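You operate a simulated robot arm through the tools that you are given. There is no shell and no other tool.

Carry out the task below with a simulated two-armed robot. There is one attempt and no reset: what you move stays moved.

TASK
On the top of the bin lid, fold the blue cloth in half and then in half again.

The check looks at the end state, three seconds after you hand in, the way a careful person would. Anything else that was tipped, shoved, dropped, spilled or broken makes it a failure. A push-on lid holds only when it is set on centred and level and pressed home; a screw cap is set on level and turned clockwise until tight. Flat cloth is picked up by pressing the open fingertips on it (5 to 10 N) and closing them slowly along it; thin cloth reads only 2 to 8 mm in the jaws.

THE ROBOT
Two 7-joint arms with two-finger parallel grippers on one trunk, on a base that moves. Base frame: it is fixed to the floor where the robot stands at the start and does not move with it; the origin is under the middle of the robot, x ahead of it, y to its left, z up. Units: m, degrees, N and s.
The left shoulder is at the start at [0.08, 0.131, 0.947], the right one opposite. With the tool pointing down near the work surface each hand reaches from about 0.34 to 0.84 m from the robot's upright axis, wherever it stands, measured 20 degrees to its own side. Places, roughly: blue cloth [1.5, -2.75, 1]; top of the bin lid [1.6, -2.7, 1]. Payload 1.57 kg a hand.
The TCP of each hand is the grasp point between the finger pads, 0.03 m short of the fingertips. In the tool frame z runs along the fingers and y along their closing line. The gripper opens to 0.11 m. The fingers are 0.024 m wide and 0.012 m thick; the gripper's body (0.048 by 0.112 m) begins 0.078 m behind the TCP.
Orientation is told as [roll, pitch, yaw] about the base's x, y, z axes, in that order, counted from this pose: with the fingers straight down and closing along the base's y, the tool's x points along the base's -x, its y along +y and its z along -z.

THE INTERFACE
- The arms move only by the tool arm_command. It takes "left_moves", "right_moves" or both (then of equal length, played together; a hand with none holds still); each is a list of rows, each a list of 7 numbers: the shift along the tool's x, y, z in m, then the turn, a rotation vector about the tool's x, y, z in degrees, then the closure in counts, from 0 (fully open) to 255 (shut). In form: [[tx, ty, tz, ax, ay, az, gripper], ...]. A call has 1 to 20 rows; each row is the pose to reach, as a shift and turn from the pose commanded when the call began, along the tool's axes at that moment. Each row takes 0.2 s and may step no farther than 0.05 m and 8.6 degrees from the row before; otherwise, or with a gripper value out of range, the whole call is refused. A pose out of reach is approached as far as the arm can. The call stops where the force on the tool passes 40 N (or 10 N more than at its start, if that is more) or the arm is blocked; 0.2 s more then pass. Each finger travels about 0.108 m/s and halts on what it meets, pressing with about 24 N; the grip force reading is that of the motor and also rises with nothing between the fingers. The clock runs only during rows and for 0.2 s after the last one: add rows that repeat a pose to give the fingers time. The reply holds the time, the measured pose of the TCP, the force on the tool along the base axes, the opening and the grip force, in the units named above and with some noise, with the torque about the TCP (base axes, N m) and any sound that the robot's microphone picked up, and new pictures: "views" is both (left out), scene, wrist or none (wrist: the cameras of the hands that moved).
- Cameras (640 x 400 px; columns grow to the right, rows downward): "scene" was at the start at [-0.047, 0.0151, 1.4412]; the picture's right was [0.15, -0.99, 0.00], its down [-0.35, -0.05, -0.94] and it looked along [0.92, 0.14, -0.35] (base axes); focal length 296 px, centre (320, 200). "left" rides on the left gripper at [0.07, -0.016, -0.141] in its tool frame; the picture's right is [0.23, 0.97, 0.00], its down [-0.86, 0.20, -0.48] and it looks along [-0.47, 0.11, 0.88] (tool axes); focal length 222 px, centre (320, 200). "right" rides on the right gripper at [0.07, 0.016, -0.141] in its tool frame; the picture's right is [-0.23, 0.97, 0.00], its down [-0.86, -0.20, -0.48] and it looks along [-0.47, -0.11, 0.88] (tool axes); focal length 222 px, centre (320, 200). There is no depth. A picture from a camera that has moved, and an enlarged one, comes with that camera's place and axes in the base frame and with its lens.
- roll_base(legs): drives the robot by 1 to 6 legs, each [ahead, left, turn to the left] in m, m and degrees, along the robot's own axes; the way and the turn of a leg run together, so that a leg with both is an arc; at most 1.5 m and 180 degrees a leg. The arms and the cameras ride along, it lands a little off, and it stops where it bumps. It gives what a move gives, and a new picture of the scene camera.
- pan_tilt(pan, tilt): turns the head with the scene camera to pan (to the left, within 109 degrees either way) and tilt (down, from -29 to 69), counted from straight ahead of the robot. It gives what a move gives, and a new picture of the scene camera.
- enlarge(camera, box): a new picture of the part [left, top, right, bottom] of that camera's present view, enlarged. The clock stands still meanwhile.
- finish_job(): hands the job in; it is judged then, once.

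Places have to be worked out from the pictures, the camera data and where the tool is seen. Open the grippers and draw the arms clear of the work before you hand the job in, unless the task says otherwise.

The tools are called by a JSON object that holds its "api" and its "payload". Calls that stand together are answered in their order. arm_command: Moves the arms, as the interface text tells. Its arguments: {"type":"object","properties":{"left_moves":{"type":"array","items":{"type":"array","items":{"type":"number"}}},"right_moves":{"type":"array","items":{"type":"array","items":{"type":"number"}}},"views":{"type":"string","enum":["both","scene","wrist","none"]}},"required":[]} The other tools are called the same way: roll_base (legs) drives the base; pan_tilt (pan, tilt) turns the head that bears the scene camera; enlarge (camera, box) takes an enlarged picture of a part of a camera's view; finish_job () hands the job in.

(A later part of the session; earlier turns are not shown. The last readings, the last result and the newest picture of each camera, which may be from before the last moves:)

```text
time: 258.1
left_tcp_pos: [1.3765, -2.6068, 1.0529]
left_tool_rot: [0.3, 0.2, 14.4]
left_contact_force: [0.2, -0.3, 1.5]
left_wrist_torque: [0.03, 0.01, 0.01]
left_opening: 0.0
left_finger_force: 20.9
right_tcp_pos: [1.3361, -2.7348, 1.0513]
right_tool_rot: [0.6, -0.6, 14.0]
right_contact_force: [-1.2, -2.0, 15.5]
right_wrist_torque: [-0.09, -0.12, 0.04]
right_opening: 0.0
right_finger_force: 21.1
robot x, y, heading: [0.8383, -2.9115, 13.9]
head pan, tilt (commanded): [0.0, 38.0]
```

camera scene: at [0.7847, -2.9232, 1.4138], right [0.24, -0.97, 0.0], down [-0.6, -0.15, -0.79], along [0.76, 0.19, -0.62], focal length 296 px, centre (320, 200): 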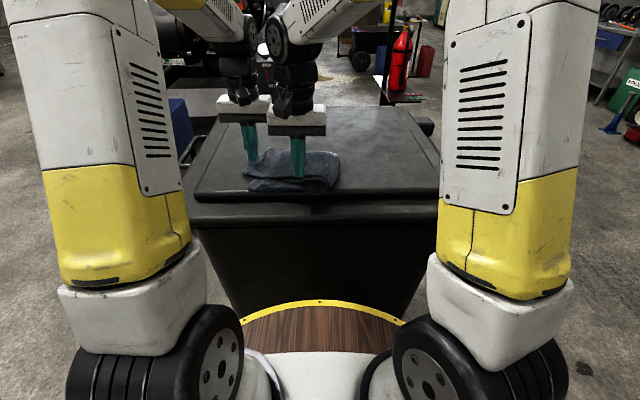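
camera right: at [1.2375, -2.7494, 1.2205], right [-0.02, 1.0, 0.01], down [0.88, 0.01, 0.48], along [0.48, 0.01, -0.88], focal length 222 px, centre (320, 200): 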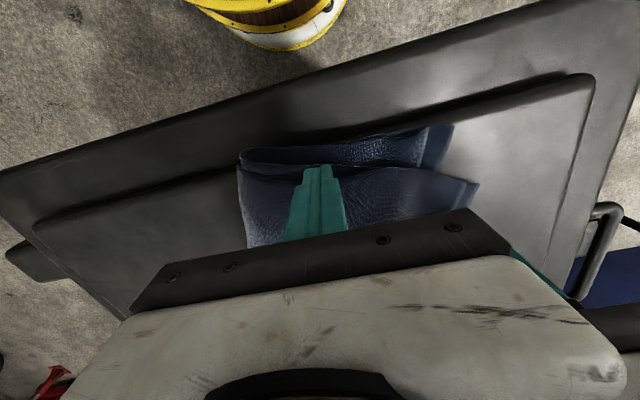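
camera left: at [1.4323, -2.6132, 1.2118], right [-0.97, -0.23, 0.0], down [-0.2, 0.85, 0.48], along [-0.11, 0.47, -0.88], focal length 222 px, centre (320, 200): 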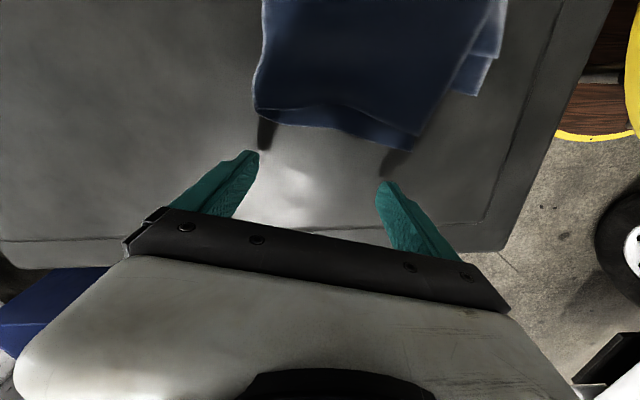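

Anchor at 16 N and rising, left at 1.5 N. I add a little on the left and pull the top 5 cm toward me.

{"api": "arm_command", "payload": {"left_moves": [[0, 0, 0.0004, 0, 0, 0, 255], [0, 0, 0.0007, 0, 0, 0, 255], [0.0045, 0, 0.0007, 0, 0, 0, 255], [0.009, 0, 0.0007, 0, 0, 0, 255], [0.0135, 0, 0.0007, 0, 0, 0, 255], [0.018, 0, 0.0007, 0, 0, 0, 255], [0.0225, 0, 0.0007, 0, 0, 0, 255], [0.027, 0, 0.0007, 0, 0, 0, 255], [0.0315, 0, 0.0007, 0, 0, 0, 255], [0.036, 0, 0.0007, 0, 0, 0, 255], [0.0405, 0, 0.0007, 0, 0, 0, 255], [0.045, 0, 0.0007, 0, 0, 0, 255]], "right_moves": [[0, 0, 0.0001, 0, 0, 0, 255], [0, 0, 0.0002, 0, 0, 0, 255], [0, 0, 0.0002, 0, 0, 0, 255], [0, 0, 0.0002, 0, 0, 0, 255], [0, 0, 0.0002, 0, 0, 0, 255], [0, 0, 0.0002, 0, 0, 0, 255], [0, 0, 0.0002, 0, 0, 0, 255], [0, 0, 0.0002, 0, 0, 0, 255], [0, 0, 0.0002, 0, 0, 0, 255], [0, 0, 0.0002, 0, 0, 0, 255], [0, 0, 0.0002, 0, 0, 0, 255], [0, 0, 0.0002, 0, 0, 0, 255]], "views": "none"}}

{"api": "enlarge", "payload": {"camera": "right", "box": [200, 60, 520, 260]}}

{"api": "enlarge", "payload": {"camera": "left", "box": [80, 0, 400, 200]}}

```text
time: 260.7
left_tcp_pos: [1.3332, -2.6173, 1.0515]
left_tool_rot: [0.2, 0.0, 14.4]
left_contact_force: [2.4, 0.8, 9.6]
left_wrist_torque: [-0.01, -0.05, 0.08]
left_opening: 0.0
left_finger_force: 20.7
right_tcp_pos: [1.3377, -2.7359, 1.0515]
right_tool_rot: [0.7, -0.6, 14.0]
right_contact_force: [2.7, 2.2, 24.3]
right_wrist_torque: [0.01, -0.38, 0.09]
right_opening: 0.0
right_finger_force: 21.1
robot x, y, heading: [0.8339, -2.908, 14.1]
head pan, tilt (commanded): [0.0, 38.0]
```

```text
2.00 times, centred on (360, 160) of right
camera zoom: at [1.264, -2.7393, 1.1916], right [-0.02, 1.0, 0.01], down [0.87, 0.01, 0.49], along [0.49, 0.02, -0.87], focal length 444 px, centre (240, 280)
```

zoom: 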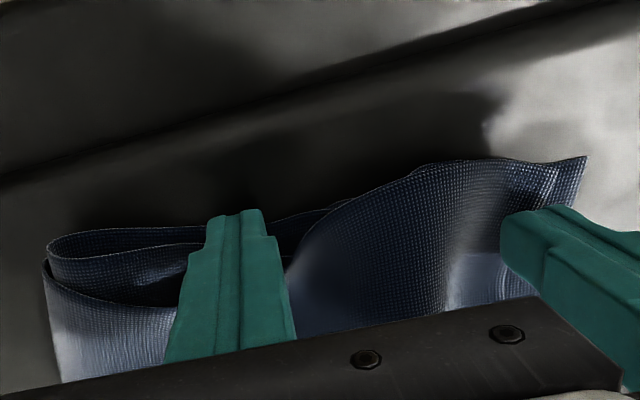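

```text
2.00 times, centred on (240, 100) of left
camera zoom: at [1.2703, -2.6507, 1.193], right [-0.46, 0.89, 0.0], down [0.78, 0.4, 0.48], along [0.42, 0.22, -0.88], focal length 444 px, centre (480, 400)
```

zoom: 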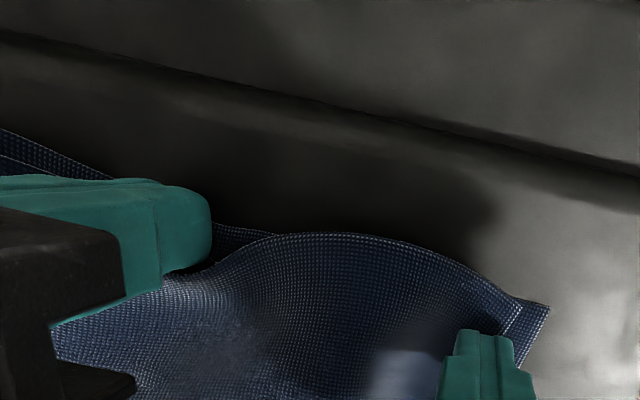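

The top's hem now covers the lower half's near-left corner completely. I release the left first, then the right, and look.

{"api": "arm_command", "payload": {"left_moves": [[0, 0, -0.002, 0, 0, 0, 255], [0, 0.003, -0.015, 0, 0, 0, 255], [0, 0.02, -0.04, 0, 0, 0, 255], [0, 0.05, -0.07, 0, 0, 0, 255], [0, 0.085, -0.1, 0, 0, 0, 255], [0, 0.12, -0.12, 0, 0, 0, 255]], "right_moves": [[0, 0, 0, 0, 0, 0, 255], [0, 0, 0, 0, 0, 0, 255], [0, 0, -0.002, 0, 0, 0, 255], [0, 0, -0.015, 0, 0, 0, 255], [-0.01, -0.02, -0.05, 0, 0, 0, 255], [-0.025, -0.04, -0.09, 0, 0, 0, 255]], "views": "none"}}

{"api": "arm_command", "payload": {"right_moves": [[-0.015, -0.02, -0.035, 0, 0, 0, 255], [-0.03, -0.04, -0.07, 0, 0, 0, 255], [-0.04, -0.05, -0.1, 0, 0, 0, 255]], "views": "none"}}

{"api": "enlarge", "payload": {"camera": "right", "box": [240, 20, 560, 220]}}

{"api": "enlarge", "payload": {"camera": "scene", "box": [220, 100, 440, 220]}}

```text
time: 262.1
left_tcp_pos: [1.3045, -2.5012, 1.169]
left_tool_rot: [0.1, 0.2, 14.4]
left_contact_force: [-0.8, -0.5, -0.3]
left_wrist_torque: [-0.01, 0.0, -0.03]
left_opening: 0.0
left_finger_force: 21.4
right_tcp_pos: [1.3684, -2.7706, 1.1413]
right_tool_rot: [0.6, -0.6, 13.9]
right_contact_force: [0.0, -0.4, 0.1]
right_wrist_torque: [0.0, 0.02, 0.0]
right_opening: 0.0
right_finger_force: 21.3
robot x, y, heading: [0.8346, -2.9107, 14.0]
head pan, tilt (commanded): [0.0, 38.0]
```

```text
time: 262.9
left_tcp_pos: [1.3035, -2.5003, 1.1698]
left_tool_rot: [0.2, 0.1, 14.4]
left_contact_force: [0.1, 0.4, 0.3]
left_wrist_torque: [-0.04, 0.0, -0.01]
left_opening: 0.0
left_finger_force: 21.2
right_tcp_pos: [1.4207, -2.8108, 1.2398]
right_tool_rot: [0.6, -0.5, 14.0]
right_contact_force: [0.6, 0.7, -0.1]
right_wrist_torque: [0.03, -0.01, 0.0]
right_opening: 0.0
right_finger_force: 21.4
robot x, y, heading: [0.8359, -2.913, 13.8]
head pan, tilt (commanded): [0.0, 38.0]
```

```text
2.00 times, centred on (400, 120) of right
camera zoom: at [1.3483, -2.815, 1.3804], right [-0.01, 1.0, 0.01], down [0.88, 0.01, 0.48], along [0.48, 0.02, -0.88], focal length 444 px, centre (160, 360)
```

zoom: 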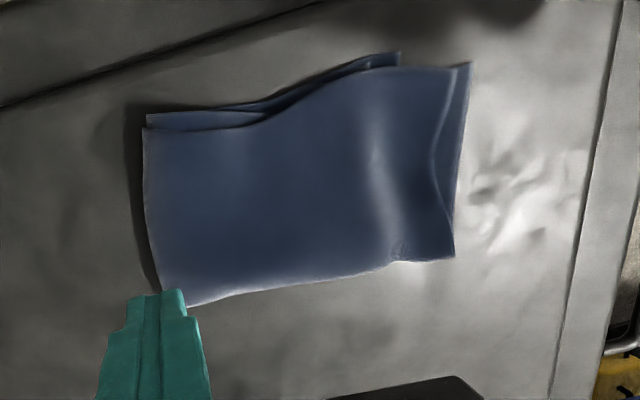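

```text
2.91 times, centred on (330, 160) of scene
camera zoom: at [0.7846, -2.9229, 1.4138], right [0.24, -0.97, 0.0], down [-0.6, -0.15, -0.79], along [0.76, 0.19, -0.62], focal length 862 px, centre (291, 316)
```

zoom: 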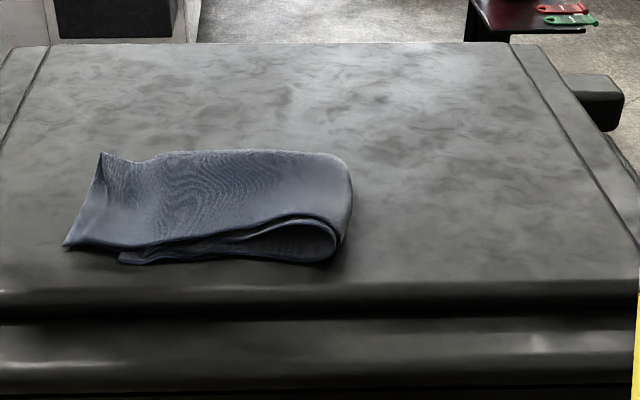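

Excellent — the near edges now line up; what remains is a 4.5 cm overhang to the left. I anchor the lower near-left corner with the left tip (just outside the top's hem) and pull the top to the right with the right tip.

{"api": "arm_command", "payload": {"left_moves": [[0.008, -0.03, 0, 0, 0, 0, 255], [0.016, -0.06, 0.01, 0, 0, 0, 255], [0.024, -0.09, 0.03, 0, 0, 0, 255], [0.032, -0.12, 0.055, 0, 0, 0, 255], [0.0377, -0.145, 0.08, 0, 0, 0, 255], [0.0377, -0.1545, 0.1, 0, 0, 0, 255], [0.0377, -0.1545, 0.106, 0, 0, 0, 255]], "right_moves": [[0.003, 0.01, 0.02, 0, 0, 0, 255], [0.006, 0.02, 0.05, 0, 0, 0, 255], [0.009, 0.03, 0.08, 0, 0, 0, 255], [0.012, 0.04, 0.11, 0, 0, 0, 255], [0.0151, 0.0539, 0.14, 0, 0, 0, 255], [0.0151, 0.0539, 0.165, 0, 0, 0, 255], [0.0151, 0.0539, 0.175, 0, 0, 0, 255]], "views": "none"}}

{"api": "enlarge", "payload": {"camera": "left", "box": [160, 60, 480, 260]}}

{"api": "enlarge", "payload": {"camera": "right", "box": [200, 20, 520, 220]}}

```text
time: 264.5
left_tcp_pos: [1.3066, -2.6583, 1.0647]
left_tool_rot: [0.2, 0.1, 14.3]
left_contact_force: [-0.5, 0.4, 0.4]
left_wrist_torque: [0.01, -0.01, 0.02]
left_opening: 0.0001
left_finger_force: 21.3
right_tcp_pos: [1.3938, -2.761, 1.0662]
right_tool_rot: [0.6, -0.6, 14.0]
right_contact_force: [0.4, 0.6, 0.1]
right_wrist_torque: [0.0, -0.02, 0.0]
right_opening: 0.0001
right_finger_force: 21.1
robot x, y, heading: [0.8352, -2.9114, 14.2]
head pan, tilt (commanded): [0.0, 38.0]
```

```text
2.00 times, centred on (320, 160) of left
camera zoom: at [1.2426, -2.6929, 1.2062], right [-0.46, 0.89, 0.0], down [0.78, 0.4, 0.48], along [0.42, 0.22, -0.88], focal length 444 px, centre (320, 280)
```

zoom: 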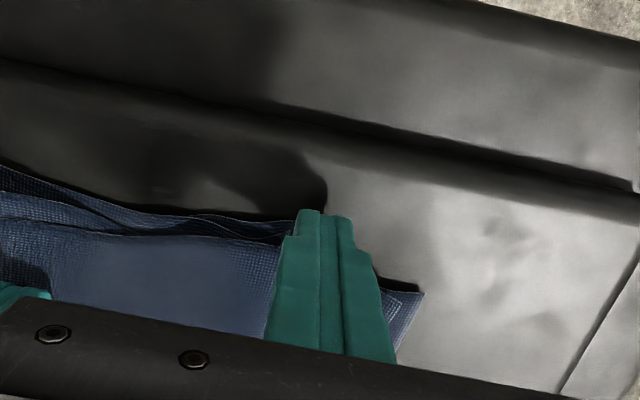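

```text
2.00 times, centred on (360, 120) of right
camera zoom: at [1.3212, -2.7634, 1.2061], right [-0.01, 1.0, 0.01], down [0.87, 0.01, 0.48], along [0.48, 0.02, -0.87], focal length 444 px, centre (240, 360)
```

zoom: 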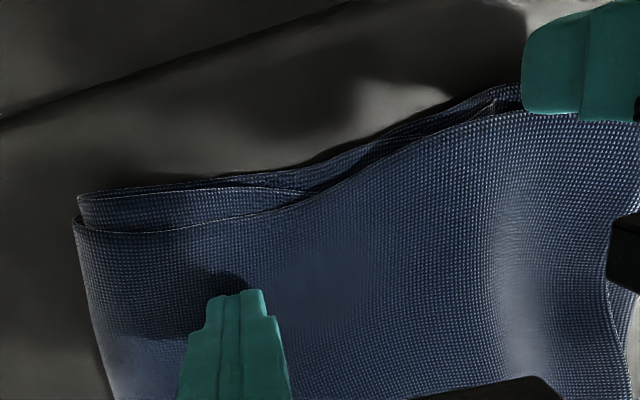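

The left tip is a bit too far left of the lower corner, so I move it 2 cm right and 4 mm nearer, then press it down firmly and bring the right to contact.

{"api": "arm_command", "payload": {"left_moves": [[0.002, -0.01, 0, 0, 0, 0, 255], [0.004, -0.02, 0.003, 0, 0, 0, 255], [0.004, -0.02, 0.009, 0, 0, 0, 255], [0.004, -0.02, 0.0125, 0, 0, 0, 255], [0.004, -0.02, 0.0138, 0, 0, 0, 255], [0.004, -0.02, 0.0145, 0, 0, 0, 255]], "right_moves": [[0, 0, 0.004, 0, 0, 0, 255], [0, 0, 0.008, 0, 0, 0, 255], [0, 0, 0.011, 0, 0, 0, 255], [0, 0, 0.0125, 0, 0, 0, 255], [0, 0, 0.0135, 0, 0, 0, 255], [0, 0, 0.014, 0, 0, 0, 255]], "views": "none"}}

{"api": "enlarge", "payload": {"camera": "left", "box": [200, 100, 400, 225]}}

```text
time: 265.9
left_tcp_pos: [1.3065, -2.6799, 1.0499]
left_tool_rot: [0.2, 0.1, 14.5]
left_contact_force: [-1.4, 0.3, 6.5]
left_wrist_torque: [0.08, 0.0, 0.01]
left_opening: 0.0001
left_finger_force: 21.4
right_tcp_pos: [1.393, -2.7595, 1.0513]
right_tool_rot: [0.6, -0.5, 14.0]
right_contact_force: [-2.3, -1.5, 12.1]
right_wrist_torque: [-0.12, 0.18, 0.0]
right_opening: 0.0
right_finger_force: 21.0
robot x, y, heading: [0.8357, -2.9129, 13.9]
head pan, tilt (commanded): [0.0, 38.0]
```

```text
3.20 times, centred on (300, 162) of left
camera zoom: at [1.2431, -2.7138, 1.1924], right [-0.46, 0.89, 0.0], down [0.78, 0.4, 0.48], along [0.42, 0.22, -0.88], focal length 711 px, centre (384, 320)
```

zoom: 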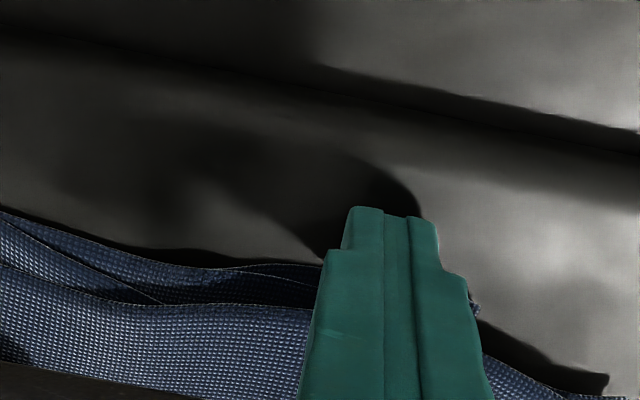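

The left tip landed just short of the lower edge, on bare lid. I lift it slightly, move it 1.1 cm forward onto the strip and press again.

{"api": "arm_command", "payload": {"left_moves": [[0, 0, -0.006, 0, 0, 0, 255], [-0.011, -0.004, -0.006, 0, 0, 0, 255], [-0.011, -0.004, -0.002, 0, 0, 0, 255], [-0.011, -0.004, -0.0008, 0, 0, 0, 255], [-0.011, -0.004, -0.0002, 0, 0, 0, 255], [-0.011, -0.004, -0.0002, 0, 0, 0, 255]], "views": "none"}}

{"api": "enlarge", "payload": {"camera": "left", "box": [200, 100, 400, 225]}}

```text
time: 267.3
left_tcp_pos: [1.3173, -2.6817, 1.0518]
left_tool_rot: [0.2, 0.0, 14.4]
left_contact_force: [-0.8, -0.2, 0.7]
left_wrist_torque: [0.01, 0.02, 0.0]
left_opening: 0.0001
left_finger_force: 20.9
right_tcp_pos: [1.3935, -2.7586, 1.0523]
right_tool_rot: [0.5, -0.7, 14.0]
right_contact_force: [-1.3, -4.1, 18.7]
right_wrist_torque: [-0.12, 0.21, -0.02]
right_opening: 0.0001
right_finger_force: 20.7
robot x, y, heading: [0.8395, -2.9082, 13.8]
head pan, tilt (commanded): [0.0, 38.0]
```

```text
3.20 times, centred on (300, 162) of left
camera zoom: at [1.2545, -2.7152, 1.1923], right [-0.46, 0.89, 0.0], down [0.78, 0.4, 0.48], along [0.42, 0.22, -0.88], focal length 711 px, centre (384, 320)
```

zoom: 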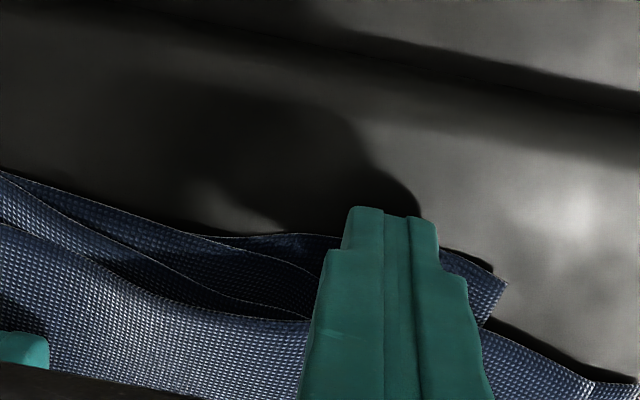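

Now the tip is on the lower strip with its corner visible beyond. I press the left harder, ease the right to about 10 N, and pull right.

{"api": "arm_command", "payload": {"left_moves": [[0, 0, 0.0006, 0, 0, 0, 255], [0, 0, 0.0012, 0, 0, 0, 255], [0, 0, 0.0016, 0, 0, 0, 255], [0, 0, 0.0016, 0, 0, 0, 255]], "right_moves": [[0, 0, -0.0004, 0, 0, 0, 255], [0, 0, -0.0008, 0, 0, 0, 255], [0, 0, -0.0008, 0, 0, 0, 255], [0, 0, -0.0008, 0, 0, 0, 255]], "views": "none"}}

```text
time: 268.3
left_tcp_pos: [1.318, -2.6816, 1.0496]
left_tool_rot: [0.2, 0.1, 14.3]
left_contact_force: [-2.4, 0.3, 6.9]
left_wrist_torque: [0.05, 0.03, 0.02]
left_opening: 0.0
left_finger_force: 20.6
right_tcp_pos: [1.3938, -2.7589, 1.0532]
right_tool_rot: [0.6, -0.5, 14.0]
right_contact_force: [-0.5, -1.9, 7.1]
right_wrist_torque: [-0.06, 0.06, -0.03]
right_opening: 0.0001
right_finger_force: 21.6
robot x, y, heading: [0.8341, -2.9119, 13.9]
head pan, tilt (commanded): [0.0, 38.0]
```

{"api": "arm_command", "payload": {"left_moves": [[0, 0, 0.0006, 0, 0, 0, 255], [0, 0, 0.0012, 0, 0, 0, 255], [0, 0, 0.0012, 0, 0, 0, 255], [0, 0, 0.0012, 0, 0, 0, 255], [0, 0, 0.0012, 0, 0, 0, 255], [0, 0, 0.0012, 0, 0, 0, 255], [0, 0, 0.0012, 0, 0, 0, 255]], "right_moves": [[0, 0, 0, 0, 0, 0, 255], [0, 0, 0, 0, 0, 0, 255], [0, 0, 0, 0, 0, 0, 255], [0, -0.004, 0, 0, 0, 0, 255], [0, -0.008, 0, 0, 0, 0, 255], [0, -0.012, 0, 0, 0, 0, 255], [0, -0.016, 0, 0, 0, 0, 255]], "views": "none"}}

```text
time: 269.4
left_tcp_pos: [1.3194, -2.6808, 1.0501]
left_tool_rot: [0.1, -0.2, 14.4]
left_contact_force: [-0.2, 0.6, 5.2]
left_wrist_torque: [0.05, -0.02, 0.0]
left_opening: 0.0001
left_finger_force: 21.3
right_tcp_pos: [1.3928, -2.763, 1.0531]
right_tool_rot: [0.7, -0.6, 14.0]
right_contact_force: [-0.4, -0.7, 2.3]
right_wrist_torque: [-0.01, 0.01, -0.04]
right_opening: 0.0
right_finger_force: 20.6
robot x, y, heading: [0.8382, -2.9122, 14.3]
head pan, tilt (commanded): [0.0, 38.0]
stopped in row 5 (left hand): the force on the tool passed its limit at 41 N (the readings are from after the stop); the commanded pose is now the measured one
```

The left briefly hit the limit. I reapply a gentler 0.5 mm on the left and 0.7 mm on the right, then drag.

{"api": "arm_command", "payload": {"left_moves": [[0, 0, 0.0003, 0, 0, 0, 255], [0, 0, 0.0005, 0, 0, 0, 255], [0, 0, 0.0005, 0, 0, 0, 255], [0, 0, 0.0005, 0, 0, 0, 255], [0, 0, 0.0005, 0, 0, 0, 255], [0, 0, 0.0005, 0, 0, 0, 255], [0, 0, 0.0005, 0, 0, 0, 255], [0, 0, 0.0005, 0, 0, 0, 255]], "right_moves": [[0, 0, 0.0004, 0, 0, 0, 255], [0, 0, 0.0007, 0, 0, 0, 255], [0, -0.004, 0.0007, 0, 0, 0, 255], [0, -0.008, 0.0007, 0, 0, 0, 255], [0, -0.012, 0.0007, 0, 0, 0, 255], [0, -0.016, 0.0007, 0, 0, 0, 255], [0, -0.02, 0.0007, 0, 0, 0, 255], [0, -0.024, 0.0007, 0, 0, 0, 255]], "views": "none"}}

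```text
time: 271.1
left_tcp_pos: [1.3187, -2.6817, 1.051]
left_tool_rot: [0.0, -0.2, 14.4]
left_contact_force: [4.3, -2.2, 22.5]
left_wrist_torque: [0.08, -0.24, -0.06]
left_opening: 0.0003
left_finger_force: 21.1
right_tcp_pos: [1.4004, -2.7838, 1.0518]
right_tool_rot: [0.8, -0.5, 14.1]
right_contact_force: [-1.9, 5.7, 13.4]
right_wrist_torque: [0.15, 0.1, -0.06]
right_opening: 0.0001
right_finger_force: 21.5
robot x, y, heading: [0.8366, -2.912, 14.0]
head pan, tilt (commanded): [0.0, 38.0]
```

Anchor 22 N, drag 13 N with 6 N of pull — working as before. I continue another 3 cm.

{"api": "arm_command", "payload": {"right_moves": [[0, -0.004, -0.0002, 0, 0, 0, 255], [0, -0.008, -0.0002, 0, 0, 0, 255], [0, -0.012, -0.0002, 0, 0, 0, 255], [0, -0.016, -0.0002, 0, 0, 0, 255], [0, -0.02, -0.0002, 0, 0, 0, 255], [0, -0.024, -0.0002, 0, 0, 0, 255], [0, -0.028, -0.0002, 0, 0, 0, 255]], "views": "none"}}

{"api": "enlarge", "payload": {"camera": "left", "box": [160, 60, 480, 260]}}

{"api": "enlarge", "payload": {"camera": "right", "box": [160, 20, 640, 240]}}

```text
time: 272.8
left_tcp_pos: [1.3193, -2.6818, 1.0492]
left_tool_rot: [0.0, -0.2, 14.4]
left_contact_force: [6.2, -6.8, 27.5]
left_wrist_torque: [-0.04, -0.32, -0.15]
left_opening: 0.0
left_finger_force: 21.1
right_tcp_pos: [1.4044, -2.8111, 1.0509]
right_tool_rot: [0.7, -0.6, 13.9]
right_contact_force: [-3.0, 13.3, 17.6]
right_wrist_torque: [0.21, 0.26, -0.12]
right_opening: 0.0
right_finger_force: 21.5
robot x, y, heading: [0.8363, -2.912, 14.1]
head pan, tilt (commanded): [0.0, 38.0]
```

```text
2.00 times, centred on (320, 160) of left
camera zoom: at [1.2545, -2.7153, 1.191], right [-0.46, 0.89, 0.0], down [0.78, 0.4, 0.48], along [0.43, 0.22, -0.88], focal length 444 px, centre (320, 280)
```

zoom: 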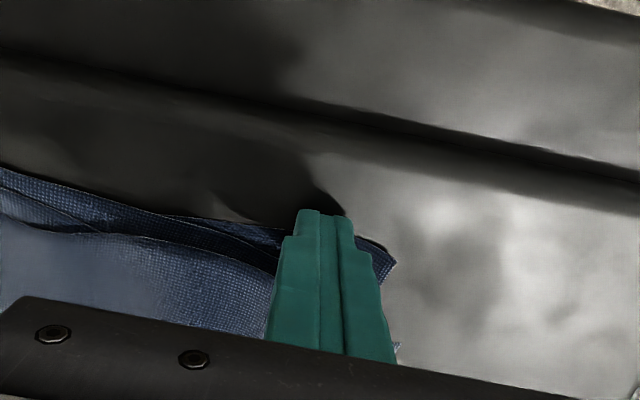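

```text
1.33 times, centred on (400, 130) of right
camera zoom: at [1.3331, -2.815, 1.1919], right [-0.02, 1.0, 0.01], down [0.87, 0.01, 0.49], along [0.49, 0.02, -0.87], focal length 296 px, centre (213, 293)
```

zoom: 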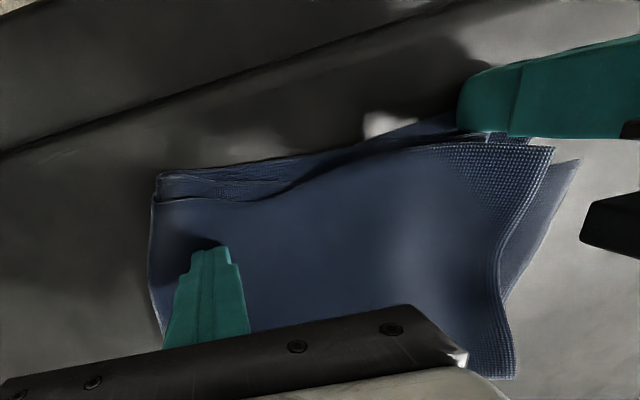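

The overhang has shrunk to about 1.5–2.5 cm. I lift the right off first with the anchor still holding, then the left.

{"api": "arm_command", "payload": {"right_moves": [[0, 0, -0.001, 0, 0, 0, 255], [0, 0, -0.004, 0, 0, 0, 255], [0, -0.005, -0.02, 0, 0, 0, 255], [0, -0.02, -0.05, 0, 0, 0, 255], [0, -0.02, -0.085, 0, 0, 0, 255], [0, -0.02, -0.12, 0, 0, 0, 255], [0, -0.02, -0.155, 0, 0, 0, 255], [0, -0.02, -0.185, 0, 0, 0, 255]], "left_moves": [[0, 0, 0, 0, 0, 0, 255], [0, 0, 0, 0, 0, 0, 255], [0, 0, 0, 0, 0, 0, 255], [0, 0, -0.002, 0, 0, 0, 255], [0.004, 0.002, -0.015, 0, 0, 0, 255], [0.008, 0.02, -0.045, 0, 0, 0, 255], [0.01, 0.055, -0.075, 0, 0, 0, 255], [0.01, 0.095, -0.1, 0, 0, 0, 255]], "views": "none"}}

{"api": "arm_command", "payload": {"left_moves": [[0, 0.035, -0.02, 0, 0, 0, 255], [0, 0.07, -0.04, 0, 0, 0, 255], [0, 0.1, -0.05, 0, 0, 0, 255]], "views": "none"}}

{"api": "enlarge", "payload": {"camera": "right", "box": [240, 20, 560, 220]}}

{"api": "enlarge", "payload": {"camera": "scene", "box": [220, 100, 440, 220]}}

```text
time: 274.6
left_tcp_pos: [1.2853, -2.5926, 1.1473]
left_tool_rot: [0.1, 0.0, 14.4]
left_contact_force: [0.4, 0.8, -0.1]
left_wrist_torque: [0.06, 0.0, 0.02]
left_opening: 0.0001
left_finger_force: 21.4
right_tcp_pos: [1.4096, -2.8352, 1.2361]
right_tool_rot: [0.7, -0.5, 14.0]
right_contact_force: [0.3, 0.5, -0.9]
right_wrist_torque: [0.04, 0.01, -0.02]
right_opening: 0.0
right_finger_force: 21.2
robot x, y, heading: [0.8326, -2.9127, 13.9]
head pan, tilt (commanded): [0.0, 38.0]
```

```text
time: 275.4
left_tcp_pos: [1.2608, -2.4965, 1.1991]
left_tool_rot: [0.0, -0.1, 14.5]
left_contact_force: [0.6, 0.0, 0.7]
left_wrist_torque: [0.01, 0.01, -0.03]
left_opening: 0.0
left_finger_force: 21.3
right_tcp_pos: [1.4107, -2.8351, 1.2356]
right_tool_rot: [0.7, -0.4, 14.0]
right_contact_force: [0.2, 0.5, -0.4]
right_wrist_torque: [-0.02, -0.03, -0.01]
right_opening: 0.0001
right_finger_force: 21.3
robot x, y, heading: [0.8385, -2.9124, 14.2]
head pan, tilt (commanded): [0.0, 38.0]
```

```text
2.00 times, centred on (400, 120) of right
camera zoom: at [1.3378, -2.839, 1.3753], right [-0.02, 1.0, 0.01], down [0.88, 0.01, 0.48], along [0.48, 0.02, -0.87], focal length 444 px, centre (160, 360)
```

zoom: 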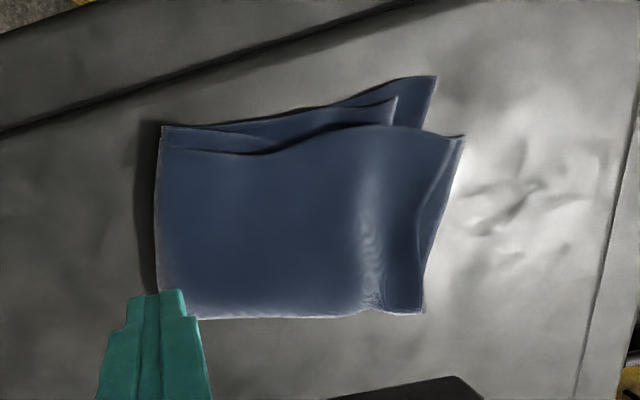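

```text
2.91 times, centred on (330, 160) of scene
camera zoom: at [0.7846, -2.9231, 1.4138], right [0.24, -0.97, 0.0], down [-0.6, -0.15, -0.79], along [0.76, 0.19, -0.62], focal length 862 px, centre (291, 316)
```

zoom: 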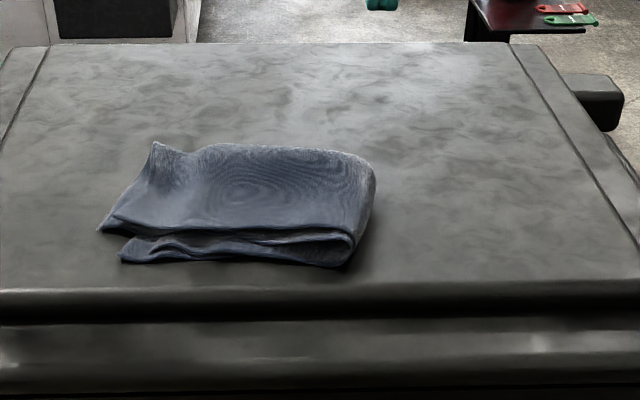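

Lateral overhang is down to about 2 cm, but the top turned back by 4 cm in the forward direction. I repeat the pull toward me that worked before: right tip pins the near strip by the crease, left tip on the top's left part.

{"api": "arm_command", "payload": {"left_moves": [[-0.012, -0.025, 0, 0, 0, 0, 255], [-0.024, -0.05, 0.01, 0, 0, 0, 255], [-0.036, -0.075, 0.025, 0, 0, 0, 255], [-0.048, -0.1, 0.045, 0, 0, 0, 255], [-0.06, -0.125, 0.07, 0, 0, 0, 255], [-0.072, -0.148, 0.095, 0, 0, 0, 255], [-0.0789, -0.1598, 0.12, 0, 0, 0, 255], [-0.0789, -0.1598, 0.14, 0, 0, 0, 255]], "right_moves": [[0.007, 0.01, 0.0, 0, 0, 0, 255], [0.015, 0.02, 0.02, 0, 0, 0, 255], [0.023, 0.03, 0.045, 0, 0, 0, 255], [0.031, 0.042, 0.07, 0, 0, 0, 255], [0.039, 0.053, 0.1, 0, 0, 0, 255], [0.047, 0.064, 0.13, 0, 0, 0, 255], [0.0535, 0.072, 0.155, 0, 0, 0, 255], [0.0535, 0.072, 0.175, 0, 0, 0, 255]], "views": "none"}}

{"api": "enlarge", "payload": {"camera": "right", "box": [200, 60, 520, 260]}}

{"api": "enlarge", "payload": {"camera": "left", "box": [80, 0, 400, 200]}}

```text
time: 277.1
left_tcp_pos: [1.3765, -2.6303, 1.0604]
left_tool_rot: [0.2, -0.1, 14.4]
left_contact_force: [-0.4, 1.0, 0.0]
left_wrist_torque: [-0.02, -0.04, -0.01]
left_opening: 0.0
left_finger_force: 22.0
right_tcp_pos: [1.3428, -2.7744, 1.0605]
right_tool_rot: [0.6, -0.6, 14.0]
right_contact_force: [-0.5, 0.2, 0.0]
right_wrist_torque: [0.01, 0.02, 0.02]
right_opening: 0.0005
right_finger_force: 21.0
robot x, y, heading: [0.8353, -2.9097, 13.8]
head pan, tilt (commanded): [0.0, 38.0]
```

```text
2.00 times, centred on (360, 160) of right
camera zoom: at [1.2704, -2.7781, 1.2015], right [-0.02, 1.0, 0.01], down [0.87, 0.01, 0.48], along [0.48, 0.02, -0.87], focal length 444 px, centre (240, 280)
```

zoom: 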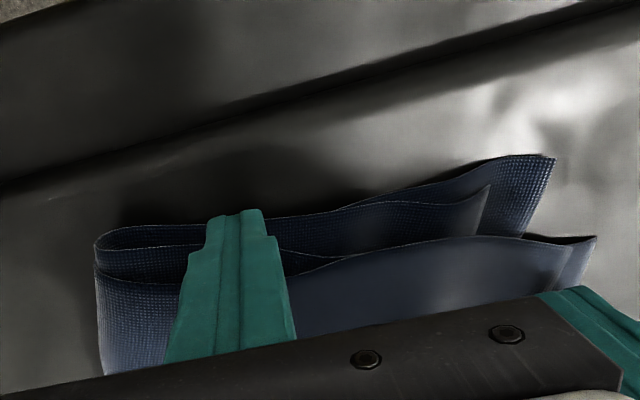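

```text
2.00 times, centred on (240, 100) of left
camera zoom: at [1.3133, -2.6644, 1.2011], right [-0.46, 0.89, 0.0], down [0.78, 0.4, 0.48], along [0.43, 0.22, -0.88], focal length 444 px, centre (480, 400)
```

zoom: 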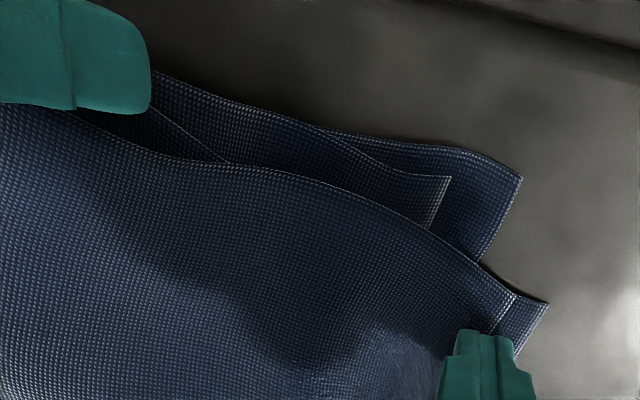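

Good placement again. I bring both to contact carefully.

{"api": "arm_command", "payload": {"left_moves": [[0, 0, 0.004, 0, 0, 0, 255], [0, 0, 0.0065, 0, 0, 0, 255], [0, 0, 0.0075, 0, 0, 0, 255], [0, 0, 0.008, 0, 0, 0, 255], [0, 0, 0.008, 0, 0, 0, 255]], "right_moves": [[0, 0, 0.004, 0, 0, 0, 255], [0, 0, 0.007, 0, 0, 0, 255], [0, 0, 0.0085, 0, 0, 0, 255], [0, 0, 0.0095, 0, 0, 0, 255], [0, 0, 0.0095, 0, 0, 0, 255]], "views": "none"}}

```text
time: 278.4
left_tcp_pos: [1.3757, -2.6303, 1.0506]
left_tool_rot: [0.1, -0.2, 14.4]
left_contact_force: [0.7, -2.5, 10.5]
left_wrist_torque: [-0.16, 0.07, 0.03]
left_opening: 0.0
left_finger_force: 21.9
right_tcp_pos: [1.3426, -2.7746, 1.0508]
right_tool_rot: [0.7, -0.6, 14.1]
right_contact_force: [0.5, 0.5, 5.2]
right_wrist_torque: [-0.02, -0.09, -0.01]
right_opening: 0.0001
right_finger_force: 21.5
robot x, y, heading: [0.8356, -2.9095, 14.0]
head pan, tilt (commanded): [0.0, 38.0]
```

{"api": "arm_command", "payload": {"left_moves": [[0, 0, -0.0002, 0, 0, 0, 255], [0, 0, -0.0004, 0, 0, 0, 255], [0, 0, -0.0004, 0, 0, 0, 255], [0.0045, 0, -0.0004, 0, 0, 0, 255], [0.009, 0, -0.0004, 0, 0, 0, 255], [0.0135, 0, -0.0004, 0, 0, 0, 255], [0.018, 0, -0.0004, 0, 0, 0, 255], [0.0225, 0, -0.0004, 0, 0, 0, 255], [0.027, 0, -0.0004, 0, 0, 0, 255], [0.0315, 0, -0.0004, 0, 0, 0, 255], [0.036, 0, -0.0004, 0, 0, 0, 255], [0.0405, 0, -0.0004, 0, 0, 0, 255], [0.045, 0, -0.0004, 0, 0, 0, 255]], "right_moves": [[0, 0, 0.0003, 0, 0, 0, 255], [0, 0, 0.0006, 0, 0, 0, 255], [0, 0, 0.0007, 0, 0, 0, 255], [0, 0, 0.0007, 0, 0, 0, 255], [0, 0, 0.0007, 0, 0, 0, 255], [0, 0, 0.0007, 0, 0, 0, 255], [0, 0, 0.0007, 0, 0, 0, 255], [0, 0, 0.0007, 0, 0, 0, 255], [0, 0, 0.0007, 0, 0, 0, 255], [0, 0, 0.0007, 0, 0, 0, 255], [0, 0, 0.0007, 0, 0, 0, 255], [0, 0, 0.0007, 0, 0, 0, 255], [0, 0, 0.0007, 0, 0, 0, 255]], "views": "none"}}

{"api": "enlarge", "payload": {"camera": "right", "box": [200, 60, 520, 260]}}

{"api": "enlarge", "payload": {"camera": "left", "box": [80, 0, 400, 200]}}

```text
time: 281.1
left_tcp_pos: [1.3331, -2.642, 1.0514]
left_tool_rot: [0.3, -0.1, 14.4]
left_contact_force: [4.3, 1.2, 17.1]
left_wrist_torque: [-0.17, -0.03, 0.07]
left_opening: 0.0
left_finger_force: 21.6
right_tcp_pos: [1.3425, -2.7745, 1.051]
right_tool_rot: [0.7, -0.5, 14.0]
right_contact_force: [0.6, 1.3, 13.9]
right_wrist_torque: [0.0, -0.16, 0.08]
right_opening: 0.0001
right_finger_force: 20.9
robot x, y, heading: [0.8305, -2.9129, 14.0]
head pan, tilt (commanded): [0.0, 38.0]
```

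```text
2.00 times, centred on (360, 160) of right
camera zoom: at [1.2695, -2.7785, 1.1915], right [-0.02, 1.0, 0.01], down [0.87, 0.01, 0.48], along [0.48, 0.02, -0.87], focal length 444 px, centre (240, 280)
```

zoom: 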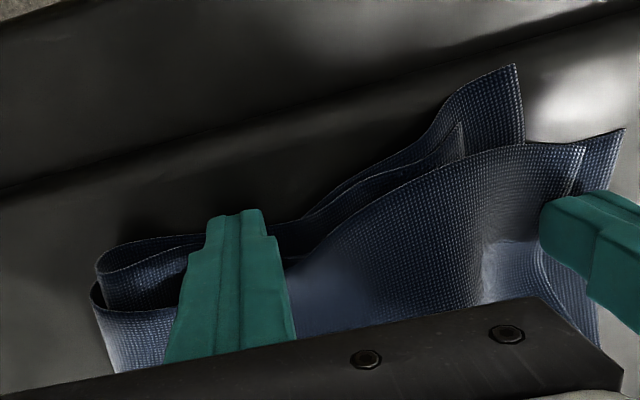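

```text
2.00 times, centred on (240, 100) of left
camera zoom: at [1.2692, -2.6756, 1.1928], right [-0.46, 0.89, 0.0], down [0.78, 0.4, 0.48], along [0.42, 0.22, -0.88], focal length 444 px, centre (480, 400)
```

zoom: 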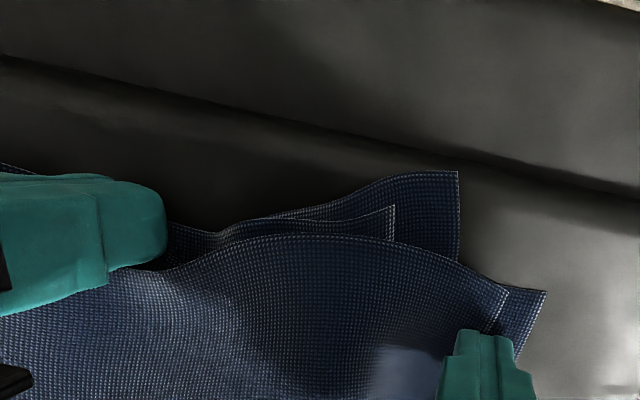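

This time the left pressed at 17 N and dragged the lower layer too. Keeping the right anchor, I lift the left so the lower springs back, and will repeat with a lighter touch.

{"api": "arm_command", "payload": {"left_moves": [[0, 0, -0.002, 0, 0, 0, 255], [0, 0, -0.01, 0, 0, 0, 255], [0, 0, -0.01, 0, 0, 0, 255], [0, 0, -0.01, 0, 0, 0, 255]], "right_moves": [[0, 0, 0.0002, 0, 0, 0, 255], [0, 0, 0.0004, 0, 0, 0, 255], [0, 0, 0.0004, 0, 0, 0, 255], [0, 0, 0.0004, 0, 0, 0, 255]], "views": "none"}}

{"api": "enlarge", "payload": {"camera": "left", "box": [80, 0, 400, 200]}}

```text
time: 282.1
left_tcp_pos: [1.3333, -2.6405, 1.0616]
left_tool_rot: [0.1, -0.1, 14.5]
left_contact_force: [-0.1, -0.1, -0.6]
left_wrist_torque: [0.02, -0.02, 0.0]
left_opening: 0.0
left_finger_force: 21.5
right_tcp_pos: [1.3416, -2.7749, 1.0509]
right_tool_rot: [0.7, -0.6, 14.0]
right_contact_force: [-4.3, -0.1, 26.1]
right_wrist_torque: [-0.01, -0.2, 0.04]
right_opening: 0.0
right_finger_force: 21.1
robot x, y, heading: [0.8299, -2.9093, 14.2]
head pan, tilt (commanded): [0.0, 38.0]
```

```text
2.00 times, centred on (240, 100) of left
camera zoom: at [1.2698, -2.6752, 1.2029], right [-0.46, 0.89, 0.0], down [0.78, 0.4, 0.48], along [0.42, 0.22, -0.88], focal length 444 px, centre (480, 400)
```

zoom: 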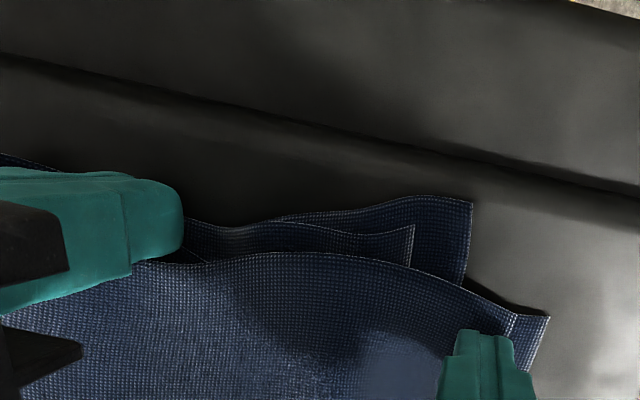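

{"api": "arm_command", "payload": {"left_moves": [[0, 0, 0.005, 0, 0, 0, 255], [0, 0, 0.008, 0, 0, 0, 255], [0, 0, 0.009, 0, 0, 0, 255], [0, 0, 0.0093, 0, 0, 0, 255], [0, 0, 0.0093, 0, 0, 0, 255]], "views": "none"}}

```text
time: 283.4
left_tcp_pos: [1.3322, -2.6408, 1.053]
left_tool_rot: [0.1, -0.2, 14.4]
left_contact_force: [1.5, 0.0, 0.4]
left_wrist_torque: [0.0, -0.01, 0.02]
left_opening: 0.0
left_finger_force: 21.1
right_tcp_pos: [1.3427, -2.7754, 1.0514]
right_tool_rot: [0.7, -0.5, 14.0]
right_contact_force: [-4.3, 0.1, 30.1]
right_wrist_torque: [-0.05, -0.21, 0.02]
right_opening: 0.0001
right_finger_force: 21.1
robot x, y, heading: [0.8378, -2.9127, 14.0]
head pan, tilt (commanded): [0.0, 38.0]
```

Anchor 30 N, left barely touching. I lower it another millimetre to a light touch and pull 2 cm, checking the force.

{"api": "arm_command", "payload": {"left_moves": [[0, 0, 0.0006, 0, 0, 0, 255], [0, 0, 0.0012, 0, 0, 0, 255], [0.004, 0, 0.0012, 0, 0, 0, 255], [0.008, 0, 0.0012, 0, 0, 0, 255], [0.012, 0, 0.0012, 0, 0, 0, 255]], "views": "none"}}

```text
time: 284.6
left_tcp_pos: [1.3216, -2.6452, 1.0517]
left_tool_rot: [0.0, -0.3, 14.4]
left_contact_force: [4.9, 1.4, 21.0]
left_wrist_torque: [-0.13, -0.15, 0.13]
left_opening: 0.0001
left_finger_force: 21.0
right_tcp_pos: [1.3428, -2.775, 1.0511]
right_tool_rot: [0.7, -0.5, 14.0]
right_contact_force: [-2.2, 2.3, 30.7]
right_wrist_torque: [0.03, -0.26, 0.08]
right_opening: 0.0
right_finger_force: 21.7
robot x, y, heading: [0.8334, -2.9091, 13.9]
head pan, tilt (commanded): [0.0, 38.0]
```

21 N is too heavy again; I ease 1 mm and continue the pull lightly for 2.5 cm.

{"api": "arm_command", "payload": {"left_moves": [[0, 0, -0.0006, 0, 0, 0, 255], [0, 0, -0.0011, 0, 0, 0, 255], [0.004, 0, -0.0011, 0, 0, 0, 255], [0.008, 0, -0.0011, 0, 0, 0, 255], [0.012, 0, -0.0011, 0, 0, 0, 255], [0.016, 0, -0.0011, 0, 0, 0, 255], [0.02, 0, -0.0011, 0, 0, 0, 255], [0.024, 0, -0.0011, 0, 0, 0, 255]], "views": "none"}}

{"api": "enlarge", "payload": {"camera": "left", "box": [80, 0, 400, 200]}}

{"api": "enlarge", "payload": {"camera": "right", "box": [200, 60, 520, 260]}}

```text
time: 286.4
left_tcp_pos: [1.2974, -2.6506, 1.052]
left_tool_rot: [0.1, -0.2, 14.5]
left_contact_force: [5.6, -0.3, 16.8]
left_wrist_torque: [-0.13, -0.18, 0.11]
left_opening: 0.0
left_finger_force: 21.0
right_tcp_pos: [1.3425, -2.7749, 1.0512]
right_tool_rot: [0.7, -0.6, 14.0]
right_contact_force: [-3.5, 2.9, 30.9]
right_wrist_torque: [0.07, -0.25, 0.09]
right_opening: 0.0
right_finger_force: 21.3
robot x, y, heading: [0.8375, -2.9101, 14.4]
head pan, tilt (commanded): [0.0, 38.0]
```

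```text
2.00 times, centred on (240, 100) of left
camera zoom: at [1.234, -2.6839, 1.193], right [-0.46, 0.89, 0.0], down [0.78, 0.4, 0.48], along [0.43, 0.22, -0.88], focal length 444 px, centre (480, 400)
```

zoom: 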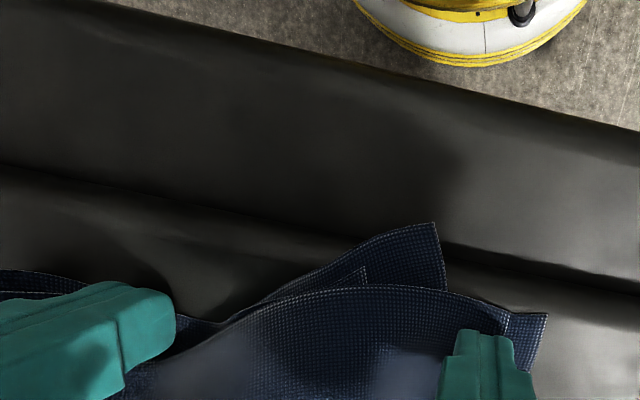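

```text
2.00 times, centred on (360, 160) of right
camera zoom: at [1.2696, -2.7786, 1.1913], right [-0.02, 1.0, 0.01], down [0.87, 0.01, 0.49], along [0.49, 0.02, -0.87], focal length 444 px, centre (240, 280)
```

zoom: 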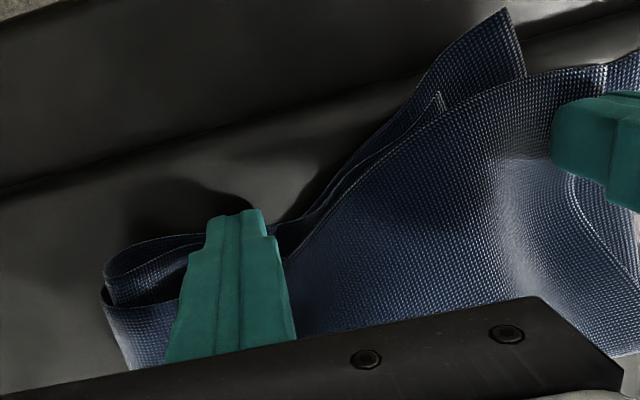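

Both layers came along again. I lift off both hands and look at how it settles before deciding.

{"api": "arm_command", "payload": {"left_moves": [[0, 0, -0.003, 0, 0, 0, 255], [0, 0.003, -0.02, 0, 0, 0, 255], [0, 0.02, -0.05, 0, 0, 0, 255], [0, 0.05, -0.08, 0, 0, 0, 255], [-0.02, 0.085, -0.1, 0, 0, 0, 255], [-0.04, 0.12, -0.12, 0, 0, 0, 255]], "right_moves": [[0, 0, 0, 0, 0, 0, 255], [0, 0, 0, 0, 0, 0, 255], [0, 0, -0.003, 0, 0, 0, 255], [0, 0, -0.02, 0, 0, 0, 255], [-0.01, -0.02, -0.05, 0, 0, 0, 255], [-0.02, -0.035, -0.085, 0, 0, 0, 255]], "views": "none"}}

{"api": "arm_command", "payload": {"right_moves": [[-0.01, -0.01, -0.035, 0, 0, 0, 255], [-0.02, -0.02, -0.07, 0, 0, 0, 255], [-0.03, -0.02, -0.1, 0, 0, 0, 255]], "views": "none"}}

{"api": "enlarge", "payload": {"camera": "right", "box": [200, 20, 520, 220]}}

{"api": "enlarge", "payload": {"camera": "scene", "box": [220, 100, 440, 220]}}

```text
time: 287.8
left_tcp_pos: [1.308, -2.5235, 1.1717]
left_tool_rot: [0.0, -0.1, 14.3]
left_contact_force: [0.2, -0.1, 0.0]
left_wrist_torque: [0.05, 0.01, -0.03]
left_opening: 0.0
left_finger_force: 21.8
right_tcp_pos: [1.3702, -2.8064, 1.1341]
right_tool_rot: [0.6, -0.5, 14.0]
right_contact_force: [0.3, -0.1, 1.0]
right_wrist_torque: [0.0, -0.01, -0.02]
right_opening: 0.0
right_finger_force: 21.7
robot x, y, heading: [0.8365, -2.9137, 14.1]
head pan, tilt (commanded): [0.0, 38.0]
```

```text
time: 288.6
left_tcp_pos: [1.3097, -2.5225, 1.1713]
left_tool_rot: [0.0, -0.1, 14.4]
left_contact_force: [0.1, -0.4, -0.1]
left_wrist_torque: [0.03, -0.03, -0.02]
left_opening: 0.0
left_finger_force: 21.7
right_tcp_pos: [1.4039, -2.8195, 1.2361]
right_tool_rot: [0.6, -0.5, 14.0]
right_contact_force: [0.3, -0.2, 0.4]
right_wrist_torque: [-0.01, -0.03, 0.02]
right_opening: 0.0
right_finger_force: 21.2
robot x, y, heading: [0.8352, -2.9109, 14.0]
head pan, tilt (commanded): [0.0, 38.0]
```

```text
2.00 times, centred on (360, 120) of right
camera zoom: at [1.3319, -2.8235, 1.3764], right [-0.02, 1.0, 0.01], down [0.88, 0.01, 0.48], along [0.48, 0.02, -0.88], focal length 444 px, centre (240, 360)
```

zoom: 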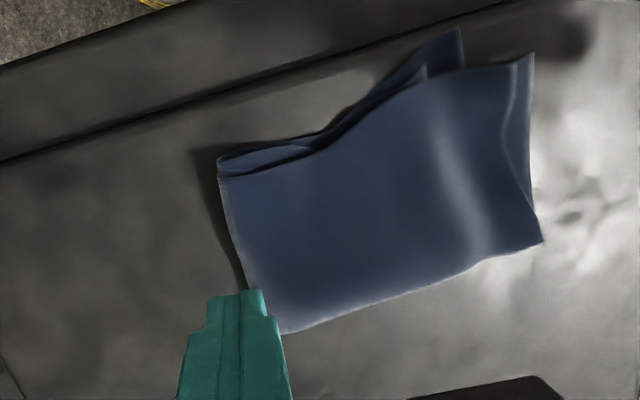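

```text
2.91 times, centred on (330, 160) of scene
camera zoom: at [0.7845, -2.9229, 1.4138], right [0.24, -0.97, 0.0], down [-0.6, -0.15, -0.79], along [0.76, 0.19, -0.62], focal length 862 px, centre (291, 316)
```

zoom: 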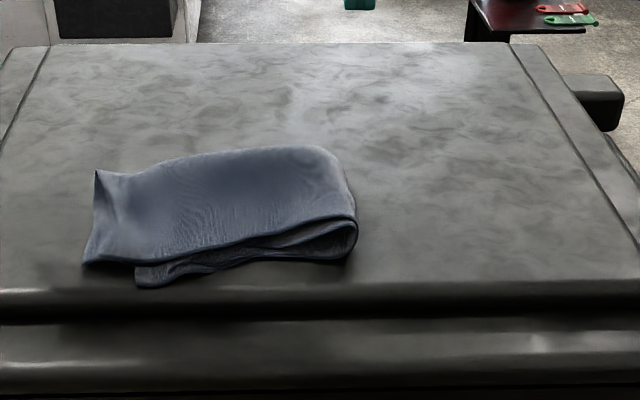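

The packet is neatly stacked but the top still overhangs by about 4 cm along the hem and is 9° off. Pulling the top to the right near its near hem should fix both at once. I set the left anchor on the lower near-left corner and the right tip on the top, just inside its near hem by the crease.

{"api": "arm_command", "payload": {"left_moves": [[0.01, -0.03, 0, 0, 0, 0, 255], [0.02, -0.06, 0.01, 0, 0, 0, 255], [0.03, -0.09, 0.03, 0, 0, 0, 255], [0.04, -0.12, 0.055, 0, 0, 0, 255], [0.05, -0.14, 0.08, 0, 0, 0, 255], [0.0574, -0.1532, 0.1, 0, 0, 0, 255], [0.0574, -0.1532, 0.106, 0, 0, 0, 255]], "right_moves": [[0.004, 0.008, 0.02, 0, 0, 0, 255], [0.008, 0.016, 0.05, 0, 0, 0, 255], [0.012, 0.024, 0.08, 0, 0, 0, 255], [0.016, 0.032, 0.11, 0, 0, 0, 255], [0.02, 0.04, 0.135, 0, 0, 0, 255], [0.0251, 0.0501, 0.16, 0, 0, 0, 255], [0.0251, 0.0501, 0.172, 0, 0, 0, 255]], "views": "none"}}

{"api": "enlarge", "payload": {"camera": "left", "box": [160, 60, 480, 260]}}

{"api": "enlarge", "payload": {"camera": "right", "box": [200, 20, 520, 220]}}

```text
time: 290.1
left_tcp_pos: [1.29, -2.6847, 1.0663]
left_tool_rot: [0.1, -0.1, 14.4]
left_contact_force: [-0.1, 0.2, 0.2]
left_wrist_torque: [0.0, -0.02, -0.02]
left_opening: 0.0
left_finger_force: 21.3
right_tcp_pos: [1.3677, -2.7753, 1.0642]
right_tool_rot: [0.6, -0.5, 14.0]
right_contact_force: [0.1, 0.4, 0.6]
right_wrist_torque: [0.05, -0.02, 0.01]
right_opening: 0.0002
right_finger_force: 21.4
robot x, y, heading: [0.8331, -2.9123, 13.9]
head pan, tilt (commanded): [0.0, 38.0]
```

```text
2.00 times, centred on (320, 160) of left
camera zoom: at [1.2265, -2.7192, 1.2077], right [-0.46, 0.89, 0.0], down [0.78, 0.41, 0.48], along [0.42, 0.22, -0.88], focal length 444 px, centre (320, 280)
```

zoom: 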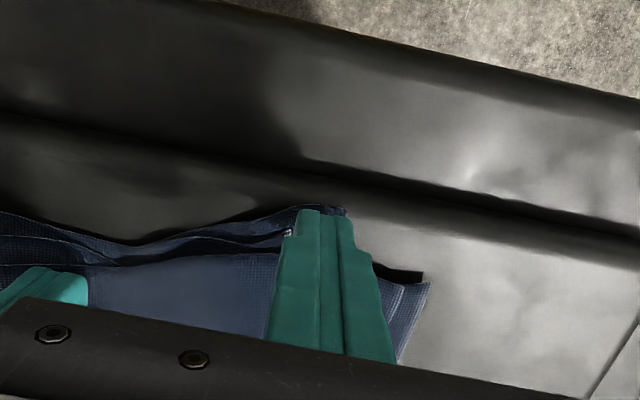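

```text
2.00 times, centred on (360, 120) of right
camera zoom: at [1.2949, -2.7785, 1.2033], right [-0.02, 1.0, 0.01], down [0.87, 0.01, 0.48], along [0.48, 0.02, -0.87], focal length 444 px, centre (240, 360)
```

zoom: 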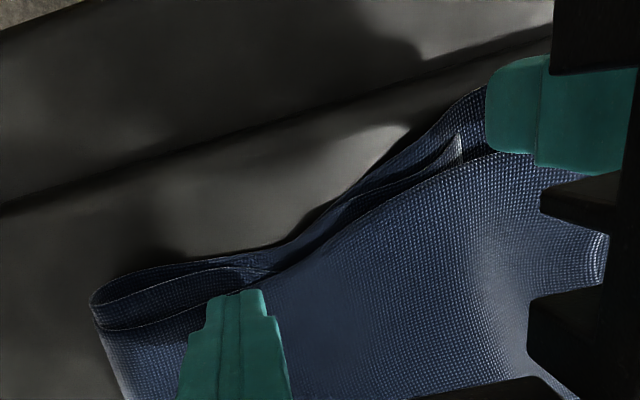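

Both tips are well placed. I press the left to hold and the right to a light contact.

{"api": "arm_command", "payload": {"left_moves": [[0, 0, 0.006, 0, 0, 0, 255], [0, 0, 0.011, 0, 0, 0, 255], [0, 0, 0.0135, 0, 0, 0, 255], [0, 0, 0.0148, 0, 0, 0, 255], [0, 0, 0.0153, 0, 0, 0, 255], [0, 0, 0.0153, 0, 0, 0, 255]], "right_moves": [[-0.004, 0, 0.004, 0, 0, 0, 255], [-0.004, 0, 0.008, 0, 0, 0, 255], [-0.004, 0, 0.0105, 0, 0, 0, 255], [-0.004, 0, 0.0115, 0, 0, 0, 255], [-0.004, 0, 0.012, 0, 0, 0, 255], [-0.004, 0, 0.012, 0, 0, 0, 255]], "views": "none"}}

```text
time: 291.6
left_tcp_pos: [1.2906, -2.6869, 1.0507]
left_tool_rot: [0.1, -0.1, 14.3]
left_contact_force: [-0.2, 0.3, 5.9]
left_wrist_torque: [-0.02, -0.09, 0.0]
left_opening: 0.0002
left_finger_force: 21.4
right_tcp_pos: [1.3721, -2.7726, 1.052]
right_tool_rot: [0.7, -0.6, 14.0]
right_contact_force: [0.4, -1.5, 12.4]
right_wrist_torque: [-0.06, 0.06, -0.02]
right_opening: 0.0001
right_finger_force: 21.2
robot x, y, heading: [0.8401, -2.9082, 14.0]
head pan, tilt (commanded): [0.0, 38.0]
```

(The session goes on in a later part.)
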